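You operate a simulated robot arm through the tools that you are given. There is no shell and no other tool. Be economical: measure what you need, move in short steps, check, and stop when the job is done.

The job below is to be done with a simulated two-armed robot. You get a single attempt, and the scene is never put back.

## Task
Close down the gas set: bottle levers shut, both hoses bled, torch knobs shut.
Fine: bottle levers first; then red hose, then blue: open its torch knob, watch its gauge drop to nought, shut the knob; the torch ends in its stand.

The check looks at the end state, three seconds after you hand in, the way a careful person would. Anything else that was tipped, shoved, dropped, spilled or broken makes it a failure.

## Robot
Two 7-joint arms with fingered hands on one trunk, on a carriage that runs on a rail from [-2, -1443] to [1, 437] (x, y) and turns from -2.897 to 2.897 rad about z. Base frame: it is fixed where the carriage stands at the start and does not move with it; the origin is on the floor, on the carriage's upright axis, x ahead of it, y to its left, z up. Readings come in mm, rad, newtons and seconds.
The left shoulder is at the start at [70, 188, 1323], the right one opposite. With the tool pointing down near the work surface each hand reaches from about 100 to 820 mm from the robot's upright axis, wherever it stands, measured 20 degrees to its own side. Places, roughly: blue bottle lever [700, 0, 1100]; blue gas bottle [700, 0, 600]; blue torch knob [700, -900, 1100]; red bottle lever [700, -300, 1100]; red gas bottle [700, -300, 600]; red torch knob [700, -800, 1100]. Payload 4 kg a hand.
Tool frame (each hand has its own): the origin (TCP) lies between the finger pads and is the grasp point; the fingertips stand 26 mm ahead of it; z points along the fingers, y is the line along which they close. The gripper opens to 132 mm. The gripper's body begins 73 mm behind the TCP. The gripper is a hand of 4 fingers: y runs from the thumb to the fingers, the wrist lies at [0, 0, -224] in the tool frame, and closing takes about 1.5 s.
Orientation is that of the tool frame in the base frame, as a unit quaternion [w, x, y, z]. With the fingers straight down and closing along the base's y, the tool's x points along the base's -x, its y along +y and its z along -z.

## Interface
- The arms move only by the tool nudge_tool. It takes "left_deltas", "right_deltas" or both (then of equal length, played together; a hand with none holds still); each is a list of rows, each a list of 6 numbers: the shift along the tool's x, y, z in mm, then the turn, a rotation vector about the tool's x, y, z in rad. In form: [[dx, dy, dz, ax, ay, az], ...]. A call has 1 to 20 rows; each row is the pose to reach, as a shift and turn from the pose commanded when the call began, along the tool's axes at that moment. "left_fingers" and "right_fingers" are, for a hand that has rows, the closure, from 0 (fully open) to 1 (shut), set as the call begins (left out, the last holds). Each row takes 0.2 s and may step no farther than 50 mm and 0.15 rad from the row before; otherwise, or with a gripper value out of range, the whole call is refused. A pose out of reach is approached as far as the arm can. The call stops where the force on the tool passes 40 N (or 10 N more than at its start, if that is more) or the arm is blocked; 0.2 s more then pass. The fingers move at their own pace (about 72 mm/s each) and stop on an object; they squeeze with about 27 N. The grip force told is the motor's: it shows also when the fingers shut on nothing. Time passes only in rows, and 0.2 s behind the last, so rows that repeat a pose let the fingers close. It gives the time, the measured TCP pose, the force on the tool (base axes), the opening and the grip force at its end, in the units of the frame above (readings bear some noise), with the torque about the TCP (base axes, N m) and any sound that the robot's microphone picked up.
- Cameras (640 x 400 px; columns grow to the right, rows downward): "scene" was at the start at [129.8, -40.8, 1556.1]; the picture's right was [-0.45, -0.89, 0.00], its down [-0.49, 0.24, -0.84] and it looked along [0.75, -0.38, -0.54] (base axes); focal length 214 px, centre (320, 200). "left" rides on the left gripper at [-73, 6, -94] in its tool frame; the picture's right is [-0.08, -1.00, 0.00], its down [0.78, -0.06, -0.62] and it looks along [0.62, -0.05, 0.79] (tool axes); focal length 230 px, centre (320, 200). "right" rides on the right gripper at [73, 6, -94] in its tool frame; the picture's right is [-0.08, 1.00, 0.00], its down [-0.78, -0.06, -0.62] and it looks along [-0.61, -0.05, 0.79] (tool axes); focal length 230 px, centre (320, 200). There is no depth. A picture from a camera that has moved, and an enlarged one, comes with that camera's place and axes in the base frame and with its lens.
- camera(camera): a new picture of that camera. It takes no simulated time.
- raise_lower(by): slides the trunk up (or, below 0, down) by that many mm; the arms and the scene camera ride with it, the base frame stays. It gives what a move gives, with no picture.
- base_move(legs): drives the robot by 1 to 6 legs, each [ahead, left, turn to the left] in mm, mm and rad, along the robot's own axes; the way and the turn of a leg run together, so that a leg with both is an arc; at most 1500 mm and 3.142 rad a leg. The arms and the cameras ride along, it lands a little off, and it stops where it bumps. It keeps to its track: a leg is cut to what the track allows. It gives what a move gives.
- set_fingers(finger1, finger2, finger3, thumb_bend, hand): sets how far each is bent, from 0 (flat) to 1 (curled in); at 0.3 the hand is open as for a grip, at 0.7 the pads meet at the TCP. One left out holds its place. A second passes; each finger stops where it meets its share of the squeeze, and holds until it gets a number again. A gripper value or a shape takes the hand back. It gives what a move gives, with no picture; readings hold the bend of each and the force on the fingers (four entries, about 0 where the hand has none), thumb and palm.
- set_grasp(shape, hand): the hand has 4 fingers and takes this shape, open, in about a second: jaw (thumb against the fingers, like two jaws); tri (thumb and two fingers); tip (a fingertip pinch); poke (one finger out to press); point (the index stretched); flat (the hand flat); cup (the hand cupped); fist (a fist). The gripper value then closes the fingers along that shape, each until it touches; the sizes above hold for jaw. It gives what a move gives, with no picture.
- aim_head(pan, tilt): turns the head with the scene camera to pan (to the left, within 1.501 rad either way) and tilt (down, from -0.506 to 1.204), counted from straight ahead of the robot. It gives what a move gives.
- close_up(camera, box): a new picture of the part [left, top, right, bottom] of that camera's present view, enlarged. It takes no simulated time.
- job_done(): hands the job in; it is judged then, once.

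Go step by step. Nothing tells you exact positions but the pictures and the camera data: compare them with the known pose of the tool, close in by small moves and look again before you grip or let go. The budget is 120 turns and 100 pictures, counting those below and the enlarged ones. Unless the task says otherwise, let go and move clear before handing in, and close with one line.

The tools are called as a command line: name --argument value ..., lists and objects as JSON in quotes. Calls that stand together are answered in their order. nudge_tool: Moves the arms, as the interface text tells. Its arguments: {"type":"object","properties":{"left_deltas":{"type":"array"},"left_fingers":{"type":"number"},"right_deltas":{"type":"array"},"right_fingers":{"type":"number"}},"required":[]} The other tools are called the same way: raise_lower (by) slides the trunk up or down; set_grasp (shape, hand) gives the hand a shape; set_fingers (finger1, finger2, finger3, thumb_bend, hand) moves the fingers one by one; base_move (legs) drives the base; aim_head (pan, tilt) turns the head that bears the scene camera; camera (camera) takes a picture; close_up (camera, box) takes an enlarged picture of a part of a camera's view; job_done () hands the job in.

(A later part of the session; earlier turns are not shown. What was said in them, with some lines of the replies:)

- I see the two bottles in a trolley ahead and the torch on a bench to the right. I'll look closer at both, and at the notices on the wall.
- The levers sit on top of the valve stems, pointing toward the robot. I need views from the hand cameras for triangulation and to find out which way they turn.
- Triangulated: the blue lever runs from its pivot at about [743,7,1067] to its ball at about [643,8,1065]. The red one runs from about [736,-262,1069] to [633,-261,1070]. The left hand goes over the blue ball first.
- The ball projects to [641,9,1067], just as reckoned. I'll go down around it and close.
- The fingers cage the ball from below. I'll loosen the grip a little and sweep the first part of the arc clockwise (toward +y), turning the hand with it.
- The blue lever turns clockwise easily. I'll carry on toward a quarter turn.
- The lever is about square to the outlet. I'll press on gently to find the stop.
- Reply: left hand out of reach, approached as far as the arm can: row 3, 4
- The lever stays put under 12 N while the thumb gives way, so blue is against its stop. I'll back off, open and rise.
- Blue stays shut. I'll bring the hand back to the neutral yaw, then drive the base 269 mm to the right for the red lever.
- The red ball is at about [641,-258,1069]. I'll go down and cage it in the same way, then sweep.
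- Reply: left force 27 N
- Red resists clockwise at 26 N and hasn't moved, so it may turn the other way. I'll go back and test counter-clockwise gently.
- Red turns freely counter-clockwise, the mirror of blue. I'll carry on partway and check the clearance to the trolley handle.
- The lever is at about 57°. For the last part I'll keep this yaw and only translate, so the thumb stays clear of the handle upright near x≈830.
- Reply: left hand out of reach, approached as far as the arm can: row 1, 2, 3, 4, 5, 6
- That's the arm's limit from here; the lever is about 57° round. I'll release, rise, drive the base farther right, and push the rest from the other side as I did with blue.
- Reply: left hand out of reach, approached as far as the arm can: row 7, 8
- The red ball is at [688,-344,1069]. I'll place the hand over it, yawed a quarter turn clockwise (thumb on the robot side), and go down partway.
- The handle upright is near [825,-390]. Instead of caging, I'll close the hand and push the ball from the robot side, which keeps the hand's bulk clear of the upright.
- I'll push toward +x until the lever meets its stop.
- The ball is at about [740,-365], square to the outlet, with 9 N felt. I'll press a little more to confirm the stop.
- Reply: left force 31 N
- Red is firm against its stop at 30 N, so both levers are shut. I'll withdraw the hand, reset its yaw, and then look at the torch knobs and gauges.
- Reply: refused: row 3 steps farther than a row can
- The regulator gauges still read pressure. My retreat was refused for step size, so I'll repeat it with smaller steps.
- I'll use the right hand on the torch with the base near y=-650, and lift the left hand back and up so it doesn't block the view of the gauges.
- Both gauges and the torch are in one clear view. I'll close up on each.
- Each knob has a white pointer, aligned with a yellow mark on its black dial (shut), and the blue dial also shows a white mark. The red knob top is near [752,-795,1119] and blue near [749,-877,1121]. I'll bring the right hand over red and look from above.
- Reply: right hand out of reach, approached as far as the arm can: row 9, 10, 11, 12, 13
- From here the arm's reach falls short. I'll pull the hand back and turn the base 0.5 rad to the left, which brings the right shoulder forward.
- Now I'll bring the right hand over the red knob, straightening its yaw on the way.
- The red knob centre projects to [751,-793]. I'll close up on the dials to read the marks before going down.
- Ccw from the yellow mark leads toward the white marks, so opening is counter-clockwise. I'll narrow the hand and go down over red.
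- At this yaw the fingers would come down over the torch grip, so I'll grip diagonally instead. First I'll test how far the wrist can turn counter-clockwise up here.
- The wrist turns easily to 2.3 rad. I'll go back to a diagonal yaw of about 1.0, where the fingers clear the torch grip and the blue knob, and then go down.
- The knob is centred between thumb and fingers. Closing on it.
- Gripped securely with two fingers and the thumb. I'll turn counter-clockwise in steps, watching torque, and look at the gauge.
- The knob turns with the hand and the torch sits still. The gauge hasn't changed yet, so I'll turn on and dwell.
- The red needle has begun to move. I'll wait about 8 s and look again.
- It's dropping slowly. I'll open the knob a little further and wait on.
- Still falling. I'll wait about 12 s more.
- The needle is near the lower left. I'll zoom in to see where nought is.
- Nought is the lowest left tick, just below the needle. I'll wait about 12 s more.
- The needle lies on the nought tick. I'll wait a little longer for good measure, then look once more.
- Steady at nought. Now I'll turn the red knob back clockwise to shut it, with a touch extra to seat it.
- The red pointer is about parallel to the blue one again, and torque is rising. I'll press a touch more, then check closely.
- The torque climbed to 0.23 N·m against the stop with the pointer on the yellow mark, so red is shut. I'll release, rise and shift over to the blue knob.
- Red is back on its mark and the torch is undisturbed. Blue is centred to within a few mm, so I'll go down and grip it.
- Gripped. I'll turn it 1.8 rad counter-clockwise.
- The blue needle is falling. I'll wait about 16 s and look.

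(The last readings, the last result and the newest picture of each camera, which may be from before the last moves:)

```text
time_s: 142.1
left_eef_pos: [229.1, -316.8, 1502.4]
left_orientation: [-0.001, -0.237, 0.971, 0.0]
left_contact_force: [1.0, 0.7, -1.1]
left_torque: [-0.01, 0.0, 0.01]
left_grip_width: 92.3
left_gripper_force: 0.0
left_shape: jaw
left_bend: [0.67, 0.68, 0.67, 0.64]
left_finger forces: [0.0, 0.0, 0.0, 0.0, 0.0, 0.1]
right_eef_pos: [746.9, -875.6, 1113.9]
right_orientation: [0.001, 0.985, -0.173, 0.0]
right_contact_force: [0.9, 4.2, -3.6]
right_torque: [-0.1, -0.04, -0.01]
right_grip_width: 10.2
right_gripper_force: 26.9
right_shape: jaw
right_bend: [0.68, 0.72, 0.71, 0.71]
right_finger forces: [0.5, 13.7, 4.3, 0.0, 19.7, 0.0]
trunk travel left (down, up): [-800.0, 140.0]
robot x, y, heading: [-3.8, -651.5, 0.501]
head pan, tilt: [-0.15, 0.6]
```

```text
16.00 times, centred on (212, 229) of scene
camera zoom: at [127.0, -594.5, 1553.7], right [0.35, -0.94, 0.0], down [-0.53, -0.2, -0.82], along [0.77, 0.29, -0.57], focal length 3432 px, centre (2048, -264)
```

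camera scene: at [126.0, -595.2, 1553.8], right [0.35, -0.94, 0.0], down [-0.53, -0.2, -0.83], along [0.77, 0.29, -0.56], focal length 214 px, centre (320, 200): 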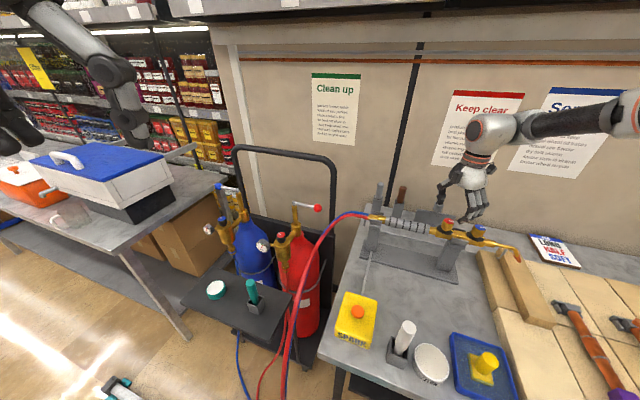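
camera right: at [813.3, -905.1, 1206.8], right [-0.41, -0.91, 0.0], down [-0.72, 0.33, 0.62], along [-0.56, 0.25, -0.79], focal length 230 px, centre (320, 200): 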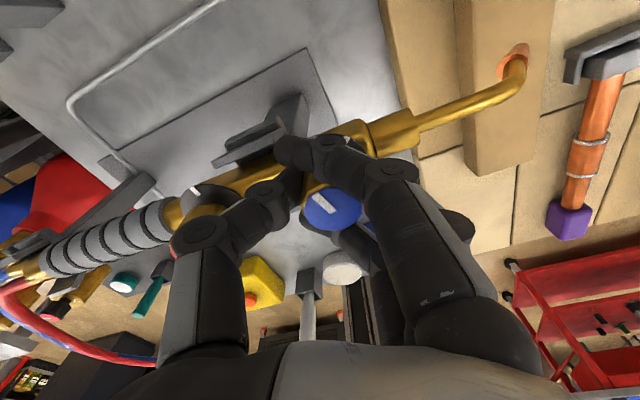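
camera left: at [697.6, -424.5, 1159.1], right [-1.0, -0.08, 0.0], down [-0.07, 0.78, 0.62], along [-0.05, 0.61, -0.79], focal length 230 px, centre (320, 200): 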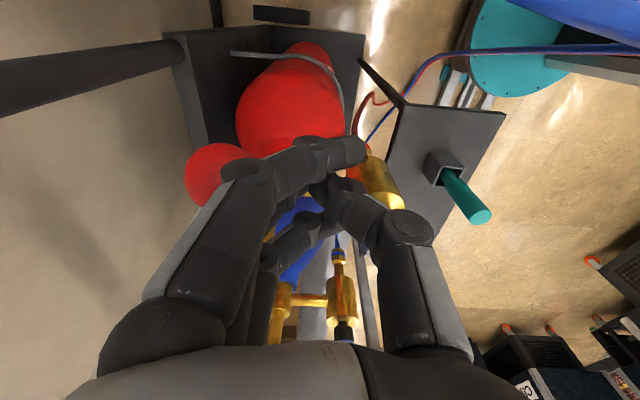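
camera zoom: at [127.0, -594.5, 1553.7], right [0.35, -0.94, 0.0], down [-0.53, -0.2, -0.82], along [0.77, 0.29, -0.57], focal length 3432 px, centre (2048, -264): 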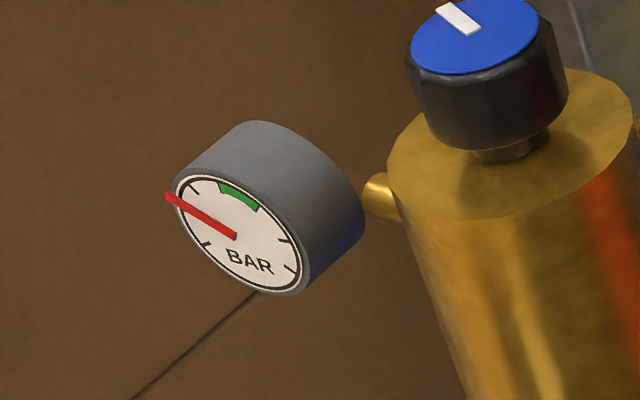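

About halfway down. I'll wait roughly 20 s more.

nudge_tool --right_deltas '[[0, 0, 0, 0, 0, 0], [0, 0, 0, 0, 0, 0], [0, 0, 0, 0, 0, 0], [0, 0, 0, 0, 0, 0], [0, 0, 0, 0, 0, 0], [0, 0, 0, 0, 0, 0], [0, 0, 0, 0, 0, 0], [0, 0, 0, 0, 0, 0], [0, 0, 0, 0, 0, 0], [0, 0, 0, 0, 0, 0], [0, 0, 0, 0, 0, 0], [0, 0, 0, 0, 0, 0], [0, 0, 0, 0, 0, 0], [0, 0, 0, 0, 0, 0], [0, 0, 0, 0, 0, 0], [0, 0, 0, 0, 0, 0], [0, 0, 0, 0, 0, 0], [0, 0, 0, 0, 0, 0], [0, 0, 0, 0, 0, 0], [0, 0, 0, 0, 0, 0]]'

nudge_tool --right_deltas '[[0, 0, 0, 0, 0, 0], [0, 0, 0, 0, 0, 0], [0, 0, 0, 0, 0, 0], [0, 0, 0, 0, 0, 0], [0, 0, 0, 0, 0, 0], [0, 0, 0, 0, 0, 0], [0, 0, 0, 0, 0, 0], [0, 0, 0, 0, 0, 0], [0, 0, 0, 0, 0, 0], [0, 0, 0, 0, 0, 0], [0, 0, 0, 0, 0, 0], [0, 0, 0, 0, 0, 0], [0, 0, 0, 0, 0, 0], [0, 0, 0, 0, 0, 0], [0, 0, 0, 0, 0, 0], [0, 0, 0, 0, 0, 0], [0, 0, 0, 0, 0, 0], [0, 0, 0, 0, 0, 0], [0, 0, 0, 0, 0, 0], [0, 0, 0, 0, 0, 0]]'

nudge_tool --right_deltas '[[0, 0, 0, 0, 0, 0], [0, 0, 0, 0, 0, 0], [0, 0, 0, 0, 0, 0], [0, 0, 0, 0, 0, 0], [0, 0, 0, 0, 0, 0], [0, 0, 0, 0, 0, 0], [0, 0, 0, 0, 0, 0], [0, 0, 0, 0, 0, 0], [0, 0, 0, 0, 0, 0], [0, 0, 0, 0, 0, 0], [0, 0, 0, 0, 0, 0], [0, 0, 0, 0, 0, 0], [0, 0, 0, 0, 0, 0], [0, 0, 0, 0, 0, 0], [0, 0, 0, 0, 0, 0], [0, 0, 0, 0, 0, 0], [0, 0, 0, 0, 0, 0], [0, 0, 0, 0, 0, 0], [0, 0, 0, 0, 0, 0], [0, 0, 0, 0, 0, 0]]'

nudge_tool --right_deltas '[[0, 0, 0, 0, 0, 0], [0, 0, 0, 0, 0, 0], [0, 0, 0, 0, 0, 0], [0, 0, 0, 0, 0, 0], [0, 0, 0, 0, 0, 0], [0, 0, 0, 0, 0, 0], [0, 0, 0, 0, 0, 0], [0, 0, 0, 0, 0, 0], [0, 0, 0, 0, 0, 0], [0, 0, 0, 0, 0, 0], [0, 0, 0, 0, 0, 0], [0, 0, 0, 0, 0, 0], [0, 0, 0, 0, 0, 0], [0, 0, 0, 0, 0, 0], [0, 0, 0, 0, 0, 0], [0, 0, 0, 0, 0, 0], [0, 0, 0, 0, 0, 0], [0, 0, 0, 0, 0, 0], [0, 0, 0, 0, 0, 0], [0, 0, 0, 0, 0, 0]]'

nudge_tool --right_deltas '[[0, 0, 0, 0, 0, 0], [0, 0, 0, 0, 0, 0], [0, 0, 0, 0, 0, 0], [0, 0, 0, 0, 0, 0], [0, 0, 0, 0, 0, 0], [0, 0, 0, 0, 0, 0], [0, 0, 0, 0, 0, 0], [0, 0, 0, 0, 0, 0], [0, 0, 0, 0, 0, 0], [0, 0, 0, 0, 0, 0], [0, 0, 0, 0, 0, 0], [0, 0, 0, 0, 0, 0], [0, 0, 0, 0, 0, 0], [0, 0, 0, 0, 0, 0], [0, 0, 0, 0, 0, 0], [0, 0, 0, 0, 0, 0], [0, 0, 0, 0, 0, 0], [0, 0, 0, 0, 0, 0], [0, 0, 0, 0, 0, 0], [0, 0, 0, 0, 0, 0]]'

close_up --camera "scene" --box '[200, 220, 224, 238]'

```text
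time_s: 146.3
left_eef_pos: [228.3, -316.6, 1502.8]
left_orientation: [-0.001, -0.236, 0.972, 0.001]
left_contact_force: [-0.8, 1.1, 0.0]
left_torque: [0.02, 0.01, -0.01]
left_grip_width: 92.4
left_gripper_force: 0.2
left_shape: jaw
left_bend: [0.67, 0.68, 0.67, 0.64]
left_finger forces: [0.0, 0.2, 0.0, 0.0, 0.0, 0.0]
right_eef_pos: [747.7, -875.7, 1114.7]
right_orientation: [0.001, 0.985, -0.173, 0.0]
right_contact_force: [1.8, 3.4, -3.1]
right_torque: [-0.09, -0.01, -0.01]
right_grip_width: 10.2
right_gripper_force: 26.7
right_shape: jaw
right_bend: [0.68, 0.72, 0.71, 0.71]
right_finger forces: [0.6, 13.7, 4.4, 0.0, 19.7, 0.0]
trunk travel left (down, up): [-800.0, 140.0]
robot x, y, heading: [0.3, -647.4, 0.503]
head pan, tilt: [-0.15, 0.6]
```

```text
time_s: 150.5
left_eef_pos: [227.8, -316.3, 1502.5]
left_orientation: [-0.001, -0.236, 0.972, 0.0]
left_contact_force: [0.1, -1.2, 0.3]
left_torque: [0.05, 0.0, -0.02]
left_grip_width: 92.3
left_gripper_force: 0.0
left_shape: jaw
left_bend: [0.67, 0.68, 0.67, 0.64]
left_finger forces: [0.0, 0.0, 0.0, 0.0, 0.0, 0.0]
right_eef_pos: [748.6, -876.4, 1112.6]
right_orientation: [0.001, 0.985, -0.173, 0.0]
right_contact_force: [2.3, 3.7, -3.7]
right_torque: [-0.15, -0.07, -0.03]
right_grip_width: 10.0
right_gripper_force: 27.4
right_shape: jaw
right_bend: [0.68, 0.72, 0.71, 0.71]
right_finger forces: [0.6, 13.6, 4.2, 0.0, 19.7, 0.0]
trunk travel left (down, up): [-800.0, 140.0]
robot x, y, heading: [-4.7, -647.1, 0.503]
head pan, tilt: [-0.15, 0.6]
```

```text
time_s: 154.7
left_eef_pos: [227.8, -317.1, 1502.5]
left_orientation: [0.0, -0.236, 0.972, 0.0]
left_contact_force: [0.4, 0.9, 0.2]
left_torque: [0.0, 0.02, 0.01]
left_grip_width: 92.4
left_gripper_force: 0.0
left_shape: jaw
left_bend: [0.67, 0.68, 0.67, 0.64]
left_finger forces: [0.0, 0.0, 0.0, 0.0, 0.0, 0.0]
right_eef_pos: [747.4, -875.1, 1114.1]
right_orientation: [0.001, 0.985, -0.173, 0.0]
right_contact_force: [2.3, 3.7, -2.7]
right_torque: [-0.13, -0.04, -0.02]
right_grip_width: 9.8
right_gripper_force: 26.7
right_shape: jaw
right_bend: [0.68, 0.72, 0.71, 0.71]
right_finger forces: [0.5, 13.8, 4.2, 0.1, 19.6, 0.0]
trunk travel left (down, up): [-800.0, 140.0]
robot x, y, heading: [0.6, -650.0, 0.509]
head pan, tilt: [-0.15, 0.6]
```

```text
time_s: 158.9
left_eef_pos: [229.0, -318.1, 1503.3]
left_orientation: [0.001, -0.236, 0.972, -0.001]
left_contact_force: [-0.2, 0.0, -0.6]
left_torque: [0.04, 0.02, 0.01]
left_grip_width: 92.7
left_gripper_force: 0.1
left_shape: jaw
left_bend: [0.67, 0.68, 0.67, 0.64]
left_finger forces: [0.1, 0.0, 0.1, 0.0, 0.1, 0.1]
right_eef_pos: [746.7, -875.8, 1112.7]
right_orientation: [0.001, 0.985, -0.173, 0.0]
right_contact_force: [1.6, 2.9, -3.7]
right_torque: [-0.16, -0.03, 0.0]
right_grip_width: 10.0
right_gripper_force: 27.3
right_shape: jaw
right_bend: [0.68, 0.72, 0.71, 0.71]
right_finger forces: [0.7, 13.7, 4.1, 0.0, 19.6, 0.0]
trunk travel left (down, up): [-800.0, 140.0]
robot x, y, heading: [-5.4, -648.9, 0.506]
head pan, tilt: [-0.15, 0.6]
```

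```text
time_s: 163.1
left_eef_pos: [227.7, -317.6, 1502.9]
left_orientation: [0.0, -0.236, 0.972, 0.0]
left_contact_force: [-0.4, -0.1, 0.1]
left_torque: [0.03, -0.02, -0.05]
left_grip_width: 92.1
left_gripper_force: 0.0
left_shape: jaw
left_bend: [0.67, 0.68, 0.67, 0.64]
left_finger forces: [0.0, 0.1, 0.0, 0.0, 0.0, 0.1]
right_eef_pos: [748.2, -875.9, 1113.3]
right_orientation: [0.0, 0.985, -0.173, 0.0]
right_contact_force: [1.4, 2.7, -3.8]
right_torque: [-0.12, -0.05, 0.02]
right_grip_width: 9.9
right_gripper_force: 26.4
right_shape: jaw
right_bend: [0.68, 0.72, 0.71, 0.71]
right_finger forces: [0.6, 13.7, 4.1, 0.1, 19.6, 0.1]
trunk travel left (down, up): [-800.0, 140.0]
robot x, y, heading: [-1.9, -650.0, 0.497]
head pan, tilt: [-0.15, 0.6]
```

```text
16.00 times, centred on (212, 229) of scene
camera zoom: at [127.0, -594.6, 1553.7], right [0.35, -0.94, 0.0], down [-0.53, -0.2, -0.82], along [0.77, 0.29, -0.57], focal length 3432 px, centre (2048, -264)
```

zoom: 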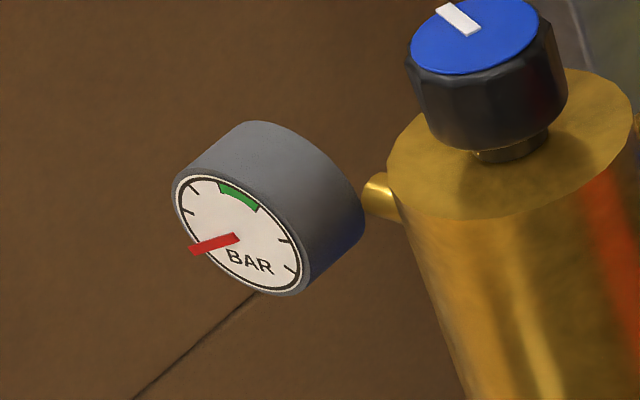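

It's about on the nought tick. I'll wait 8 s more to see that it's steady.

nudge_tool --right_deltas '[[0, 0, 0, 0, 0, 0], [0, 0, 0, 0, 0, 0], [0, 0, 0, 0, 0, 0], [0, 0, 0, 0, 0, 0], [0, 0, 0, 0, 0, 0], [0, 0, 0, 0, 0, 0], [0, 0, 0, 0, 0, 0], [0, 0, 0, 0, 0, 0], [0, 0, 0, 0, 0, 0], [0, 0, 0, 0, 0, 0], [0, 0, 0, 0, 0, 0], [0, 0, 0, 0, 0, 0], [0, 0, 0, 0, 0, 0], [0, 0, 0, 0, 0, 0], [0, 0, 0, 0, 0, 0], [0, 0, 0, 0, 0, 0], [0, 0, 0, 0, 0, 0], [0, 0, 0, 0, 0, 0], [0, 0, 0, 0, 0, 0], [0, 0, 0, 0, 0, 0]]'

nudge_tool --right_deltas '[[0, 0, 0, 0, 0, 0], [0, 0, 0, 0, 0, 0], [0, 0, 0, 0, 0, 0], [0, 0, 0, 0, 0, 0], [0, 0, 0, 0, 0, 0], [0, 0, 0, 0, 0, 0], [0, 0, 0, 0, 0, 0], [0, 0, 0, 0, 0, 0], [0, 0, 0, 0, 0, 0], [0, 0, 0, 0, 0, 0], [0, 0, 0, 0, 0, 0], [0, 0, 0, 0, 0, 0], [0, 0, 0, 0, 0, 0], [0, 0, 0, 0, 0, 0], [0, 0, 0, 0, 0, 0], [0, 0, 0, 0, 0, 0], [0, 0, 0, 0, 0, 0], [0, 0, 0, 0, 0, 0], [0, 0, 0, 0, 0, 0], [0, 0, 0, 0, 0, 0]]'

close_up --camera "scene" --box '[200, 220, 224, 238]'

```text
time_s: 167.3
left_eef_pos: [227.2, -316.5, 1502.8]
left_orientation: [0.0, -0.236, 0.972, 0.0]
left_contact_force: [-0.6, 0.0, -0.5]
left_torque: [-0.03, -0.01, 0.01]
left_grip_width: 92.2
left_gripper_force: 0.0
left_shape: jaw
left_bend: [0.67, 0.68, 0.67, 0.64]
left_finger forces: [0.0, 0.1, 0.0, 0.0, 0.1, 0.0]
right_eef_pos: [747.4, -876.6, 1113.9]
right_orientation: [0.0, 0.985, -0.173, -0.001]
right_contact_force: [2.4, 2.5, -2.9]
right_torque: [-0.12, -0.05, 0.02]
right_grip_width: 10.0
right_gripper_force: 27.4
right_shape: jaw
right_bend: [0.68, 0.72, 0.71, 0.71]
right_finger forces: [0.6, 13.7, 4.1, 0.1, 19.7, 0.0]
trunk travel left (down, up): [-800.0, 140.0]
robot x, y, heading: [-0.7, -648.6, 0.504]
head pan, tilt: [-0.15, 0.6]
```

```text
time_s: 171.5
left_eef_pos: [229.1, -316.7, 1503.6]
left_orientation: [0.0, -0.236, 0.972, 0.0]
left_contact_force: [0.4, -0.2, 0.3]
left_torque: [0.02, -0.06, -0.01]
left_grip_width: 92.4
left_gripper_force: 0.0
left_shape: jaw
left_bend: [0.67, 0.68, 0.67, 0.64]
left_finger forces: [0.0, 0.0, 0.0, 0.0, 0.0, 0.1]
right_eef_pos: [746.8, -875.8, 1113.6]
right_orientation: [0.0, 0.985, -0.173, 0.0]
right_contact_force: [2.0, 2.3, -3.8]
right_torque: [-0.14, -0.06, 0.01]
right_grip_width: 9.9
right_gripper_force: 26.7
right_shape: jaw
right_bend: [0.68, 0.72, 0.71, 0.71]
right_finger forces: [0.6, 13.8, 4.0, 0.1, 19.7, 0.0]
trunk travel left (down, up): [-800.0, 140.0]
robot x, y, heading: [-3.3, -650.9, 0.501]
head pan, tilt: [-0.15, 0.6]
```

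```text
16.00 times, centred on (212, 229) of scene
camera zoom: at [126.9, -594.7, 1553.7], right [0.35, -0.94, 0.0], down [-0.53, -0.2, -0.82], along [0.77, 0.29, -0.57], focal length 3432 px, centre (2048, -264)
```

zoom: 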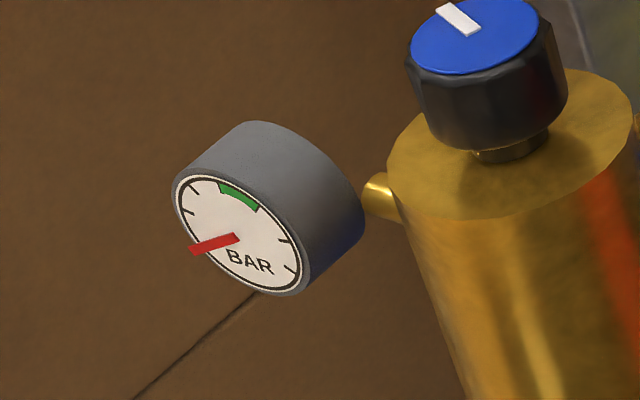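

Blue is steady at nought. I'll shut the knob: back by 1.8 rad and a little more to seat it.

nudge_tool --right_deltas '[[0, 0, 0, 0, 0, 0.12], [0, 0, 0, 0, 0, 0.24], [0, 0, 0, 0, 0, 0.36], [0, 0, 0, 0, 0, 0.48], [0, 0, 0, 0, 0, 0.6], [0, 0, 0, 0, 0, 0.72], [0, 0, 0, 0, 0, 0.84], [0, 0, 0, 0, 0, 0.96], [0, 0, 0, 0, 0, 1.08], [0, 0, 0, 0, 0, 1.2], [0, 0, 0, 0, 0, 1.32], [0, 0, 0, 0, 0, 1.44], [0, 0, 0, 0, 0, 1.56], [0, 0, 0, 0, 0, 1.68], [0, 0, 0, 0, 0, 1.8], [0, 0, 0, 0, 0, 1.87], [0, 0, 0, 0, 0, 1.93], [0, 0, 0, 0, 0, 1.98]]'

camera --camera "right"

```text
time_s: 175.3
left_eef_pos: [228.8, -320.1, 1502.3]
left_orientation: [0.001, -0.236, 0.972, 0.001]
left_contact_force: [-0.7, 1.6, -0.2]
left_torque: [0.0, 0.02, -0.04]
left_grip_width: 92.3
left_gripper_force: 0.0
left_shape: jaw
left_bend: [0.67, 0.68, 0.67, 0.64]
left_finger forces: [0.1, 0.1, 0.0, 0.0, 0.0, 0.1]
right_eef_pos: [746.5, -879.0, 1112.7]
right_orientation: [0.0, -0.395, 0.919, 0.0]
right_contact_force: [4.6, -11.3, 0.0]
right_torque: [0.43, -0.26, 0.34]
right_grip_width: 10.5
right_gripper_force: 26.8
right_shape: jaw
right_bend: [0.67, 0.72, 0.71, 0.73]
right_finger forces: [17.3, 14.7, 0.2, 0.0, 20.3, 0.1]
trunk travel left (down, up): [-800.0, 140.0]
robot x, y, heading: [2.0, -644.8, 0.503]
head pan, tilt: [-0.15, 0.6]
```

```text
26 pictures are left
camera right: at [692.1, -926.9, 1206.0], right [-0.67, 0.74, 0.0], down [0.58, 0.53, 0.62], along [0.46, 0.41, -0.79], focal length 230 px, centre (320, 200)
```

right: 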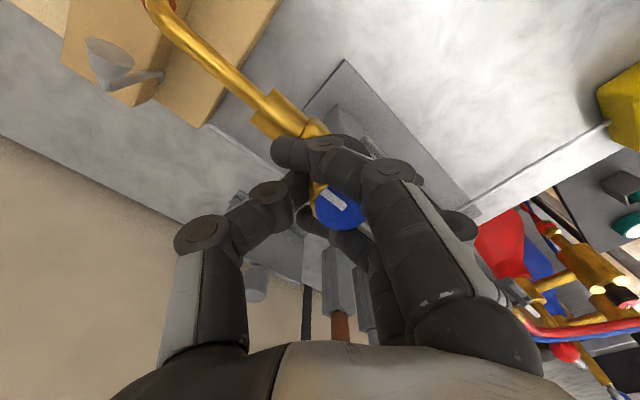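

Torque is 0.34 N·m against the stop: shut. I'll release, rise clear and inspect.

nudge_tool --right_deltas '[[0, 0, 0, 0, 0, 0], [0, 0, 0, 0, 0, 0], [0, 0, 0, 0, 0, 0], [0, 0, 0, 0, 0, 0], [0, 0, -25, 0, 0, 0], [0, 0, -55, 0, 0, 0], [0, 0, -95, 0, 0, 0], [0, 0, -135, 0, 0, 0], [20, 20, -160, 0, 0, 0], [40, 45, -170, 0, 0, 0], [60, 70, -180, 0, 0, 0], [80, 95, -190, 0, 0, 0]]' --right_fingers 0.45

close_up --camera "scene" --box '[370, 180, 530, 280]'

close_up --camera "scene" --box '[190, 170, 350, 270]'

camera --camera "scene"

```text
time_s: 177.9
left_eef_pos: [224.4, -317.3, 1503.7]
left_orientation: [0.002, -0.236, 0.972, 0.0]
left_contact_force: [0.1, -0.3, -0.2]
left_torque: [-0.01, -0.03, 0.01]
left_grip_width: 92.4
left_gripper_force: 0.1
left_shape: jaw
left_bend: [0.67, 0.68, 0.67, 0.64]
left_finger forces: [0.1, 0.0, 0.0, 0.0, 0.0, 0.1]
right_eef_pos: [619.5, -868.5, 1304.4]
right_orientation: [0.001, -0.395, 0.919, -0.001]
right_contact_force: [-0.4, -0.8, -0.6]
right_torque: [-0.02, 0.0, -0.01]
right_grip_width: 71.9
right_gripper_force: 0.2
right_shape: jaw
right_bend: [0.72, 0.72, 0.72, 0.7]
right_finger forces: [0.0, 0.0, 0.0, 0.0, 0.0, 0.0]
trunk travel left (down, up): [-800.0, 140.0]
robot x, y, heading: [-7.6, -645.6, 0.502]
head pan, tilt: [-0.15, 0.6]
```

```text
4.00 times, centred on (450, 230) of scene
camera zoom: at [123.4, -595.4, 1554.0], right [0.35, -0.94, 0.0], down [-0.53, -0.2, -0.83], along [0.78, 0.29, -0.56], focal length 858 px, centre (-200, 80)
```

zoom: 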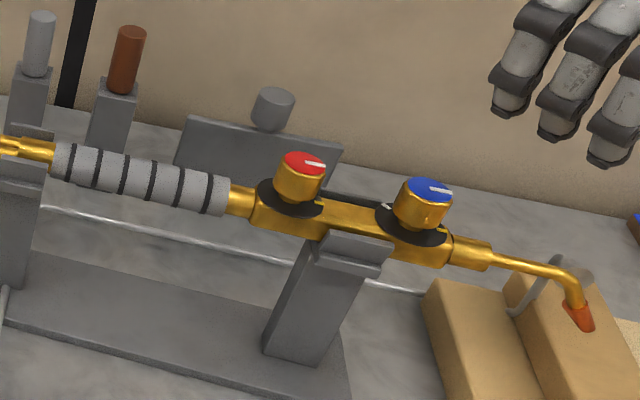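

```text
4.00 times, centred on (270, 220) of scene
camera zoom: at [123.4, -595.4, 1554.0], right [0.35, -0.94, 0.0], down [-0.53, -0.2, -0.83], along [0.78, 0.29, -0.56], focal length 858 px, centre (520, 120)
```

zoom: 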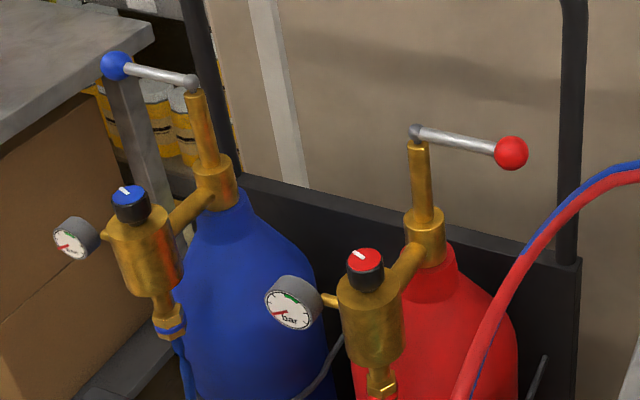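

```text
23 pictures are left
camera scene: at [123.4, -595.4, 1554.0], right [0.35, -0.94, 0.0], down [-0.53, -0.2, -0.83], along [0.78, 0.29, -0.56], focal length 214 px, centre (320, 200)
```

scene: 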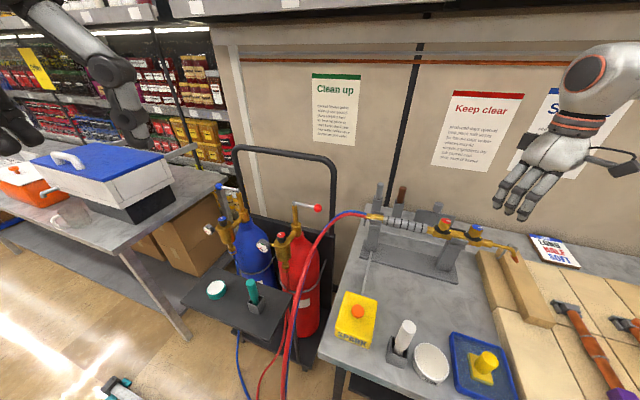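

Both levers stand square against their stops, both gauges read nought, and both knob pointers are on their yellow marks. The torch lies undisturbed in its stand and both hands are clear, so I'm handing in.

job_done

```text
The job is handed in.
```

The gas set is closed down: both bottle levers are shut, the red then the blue hose is bled to nought, both torch knobs are shut, and the torch is in its stand.
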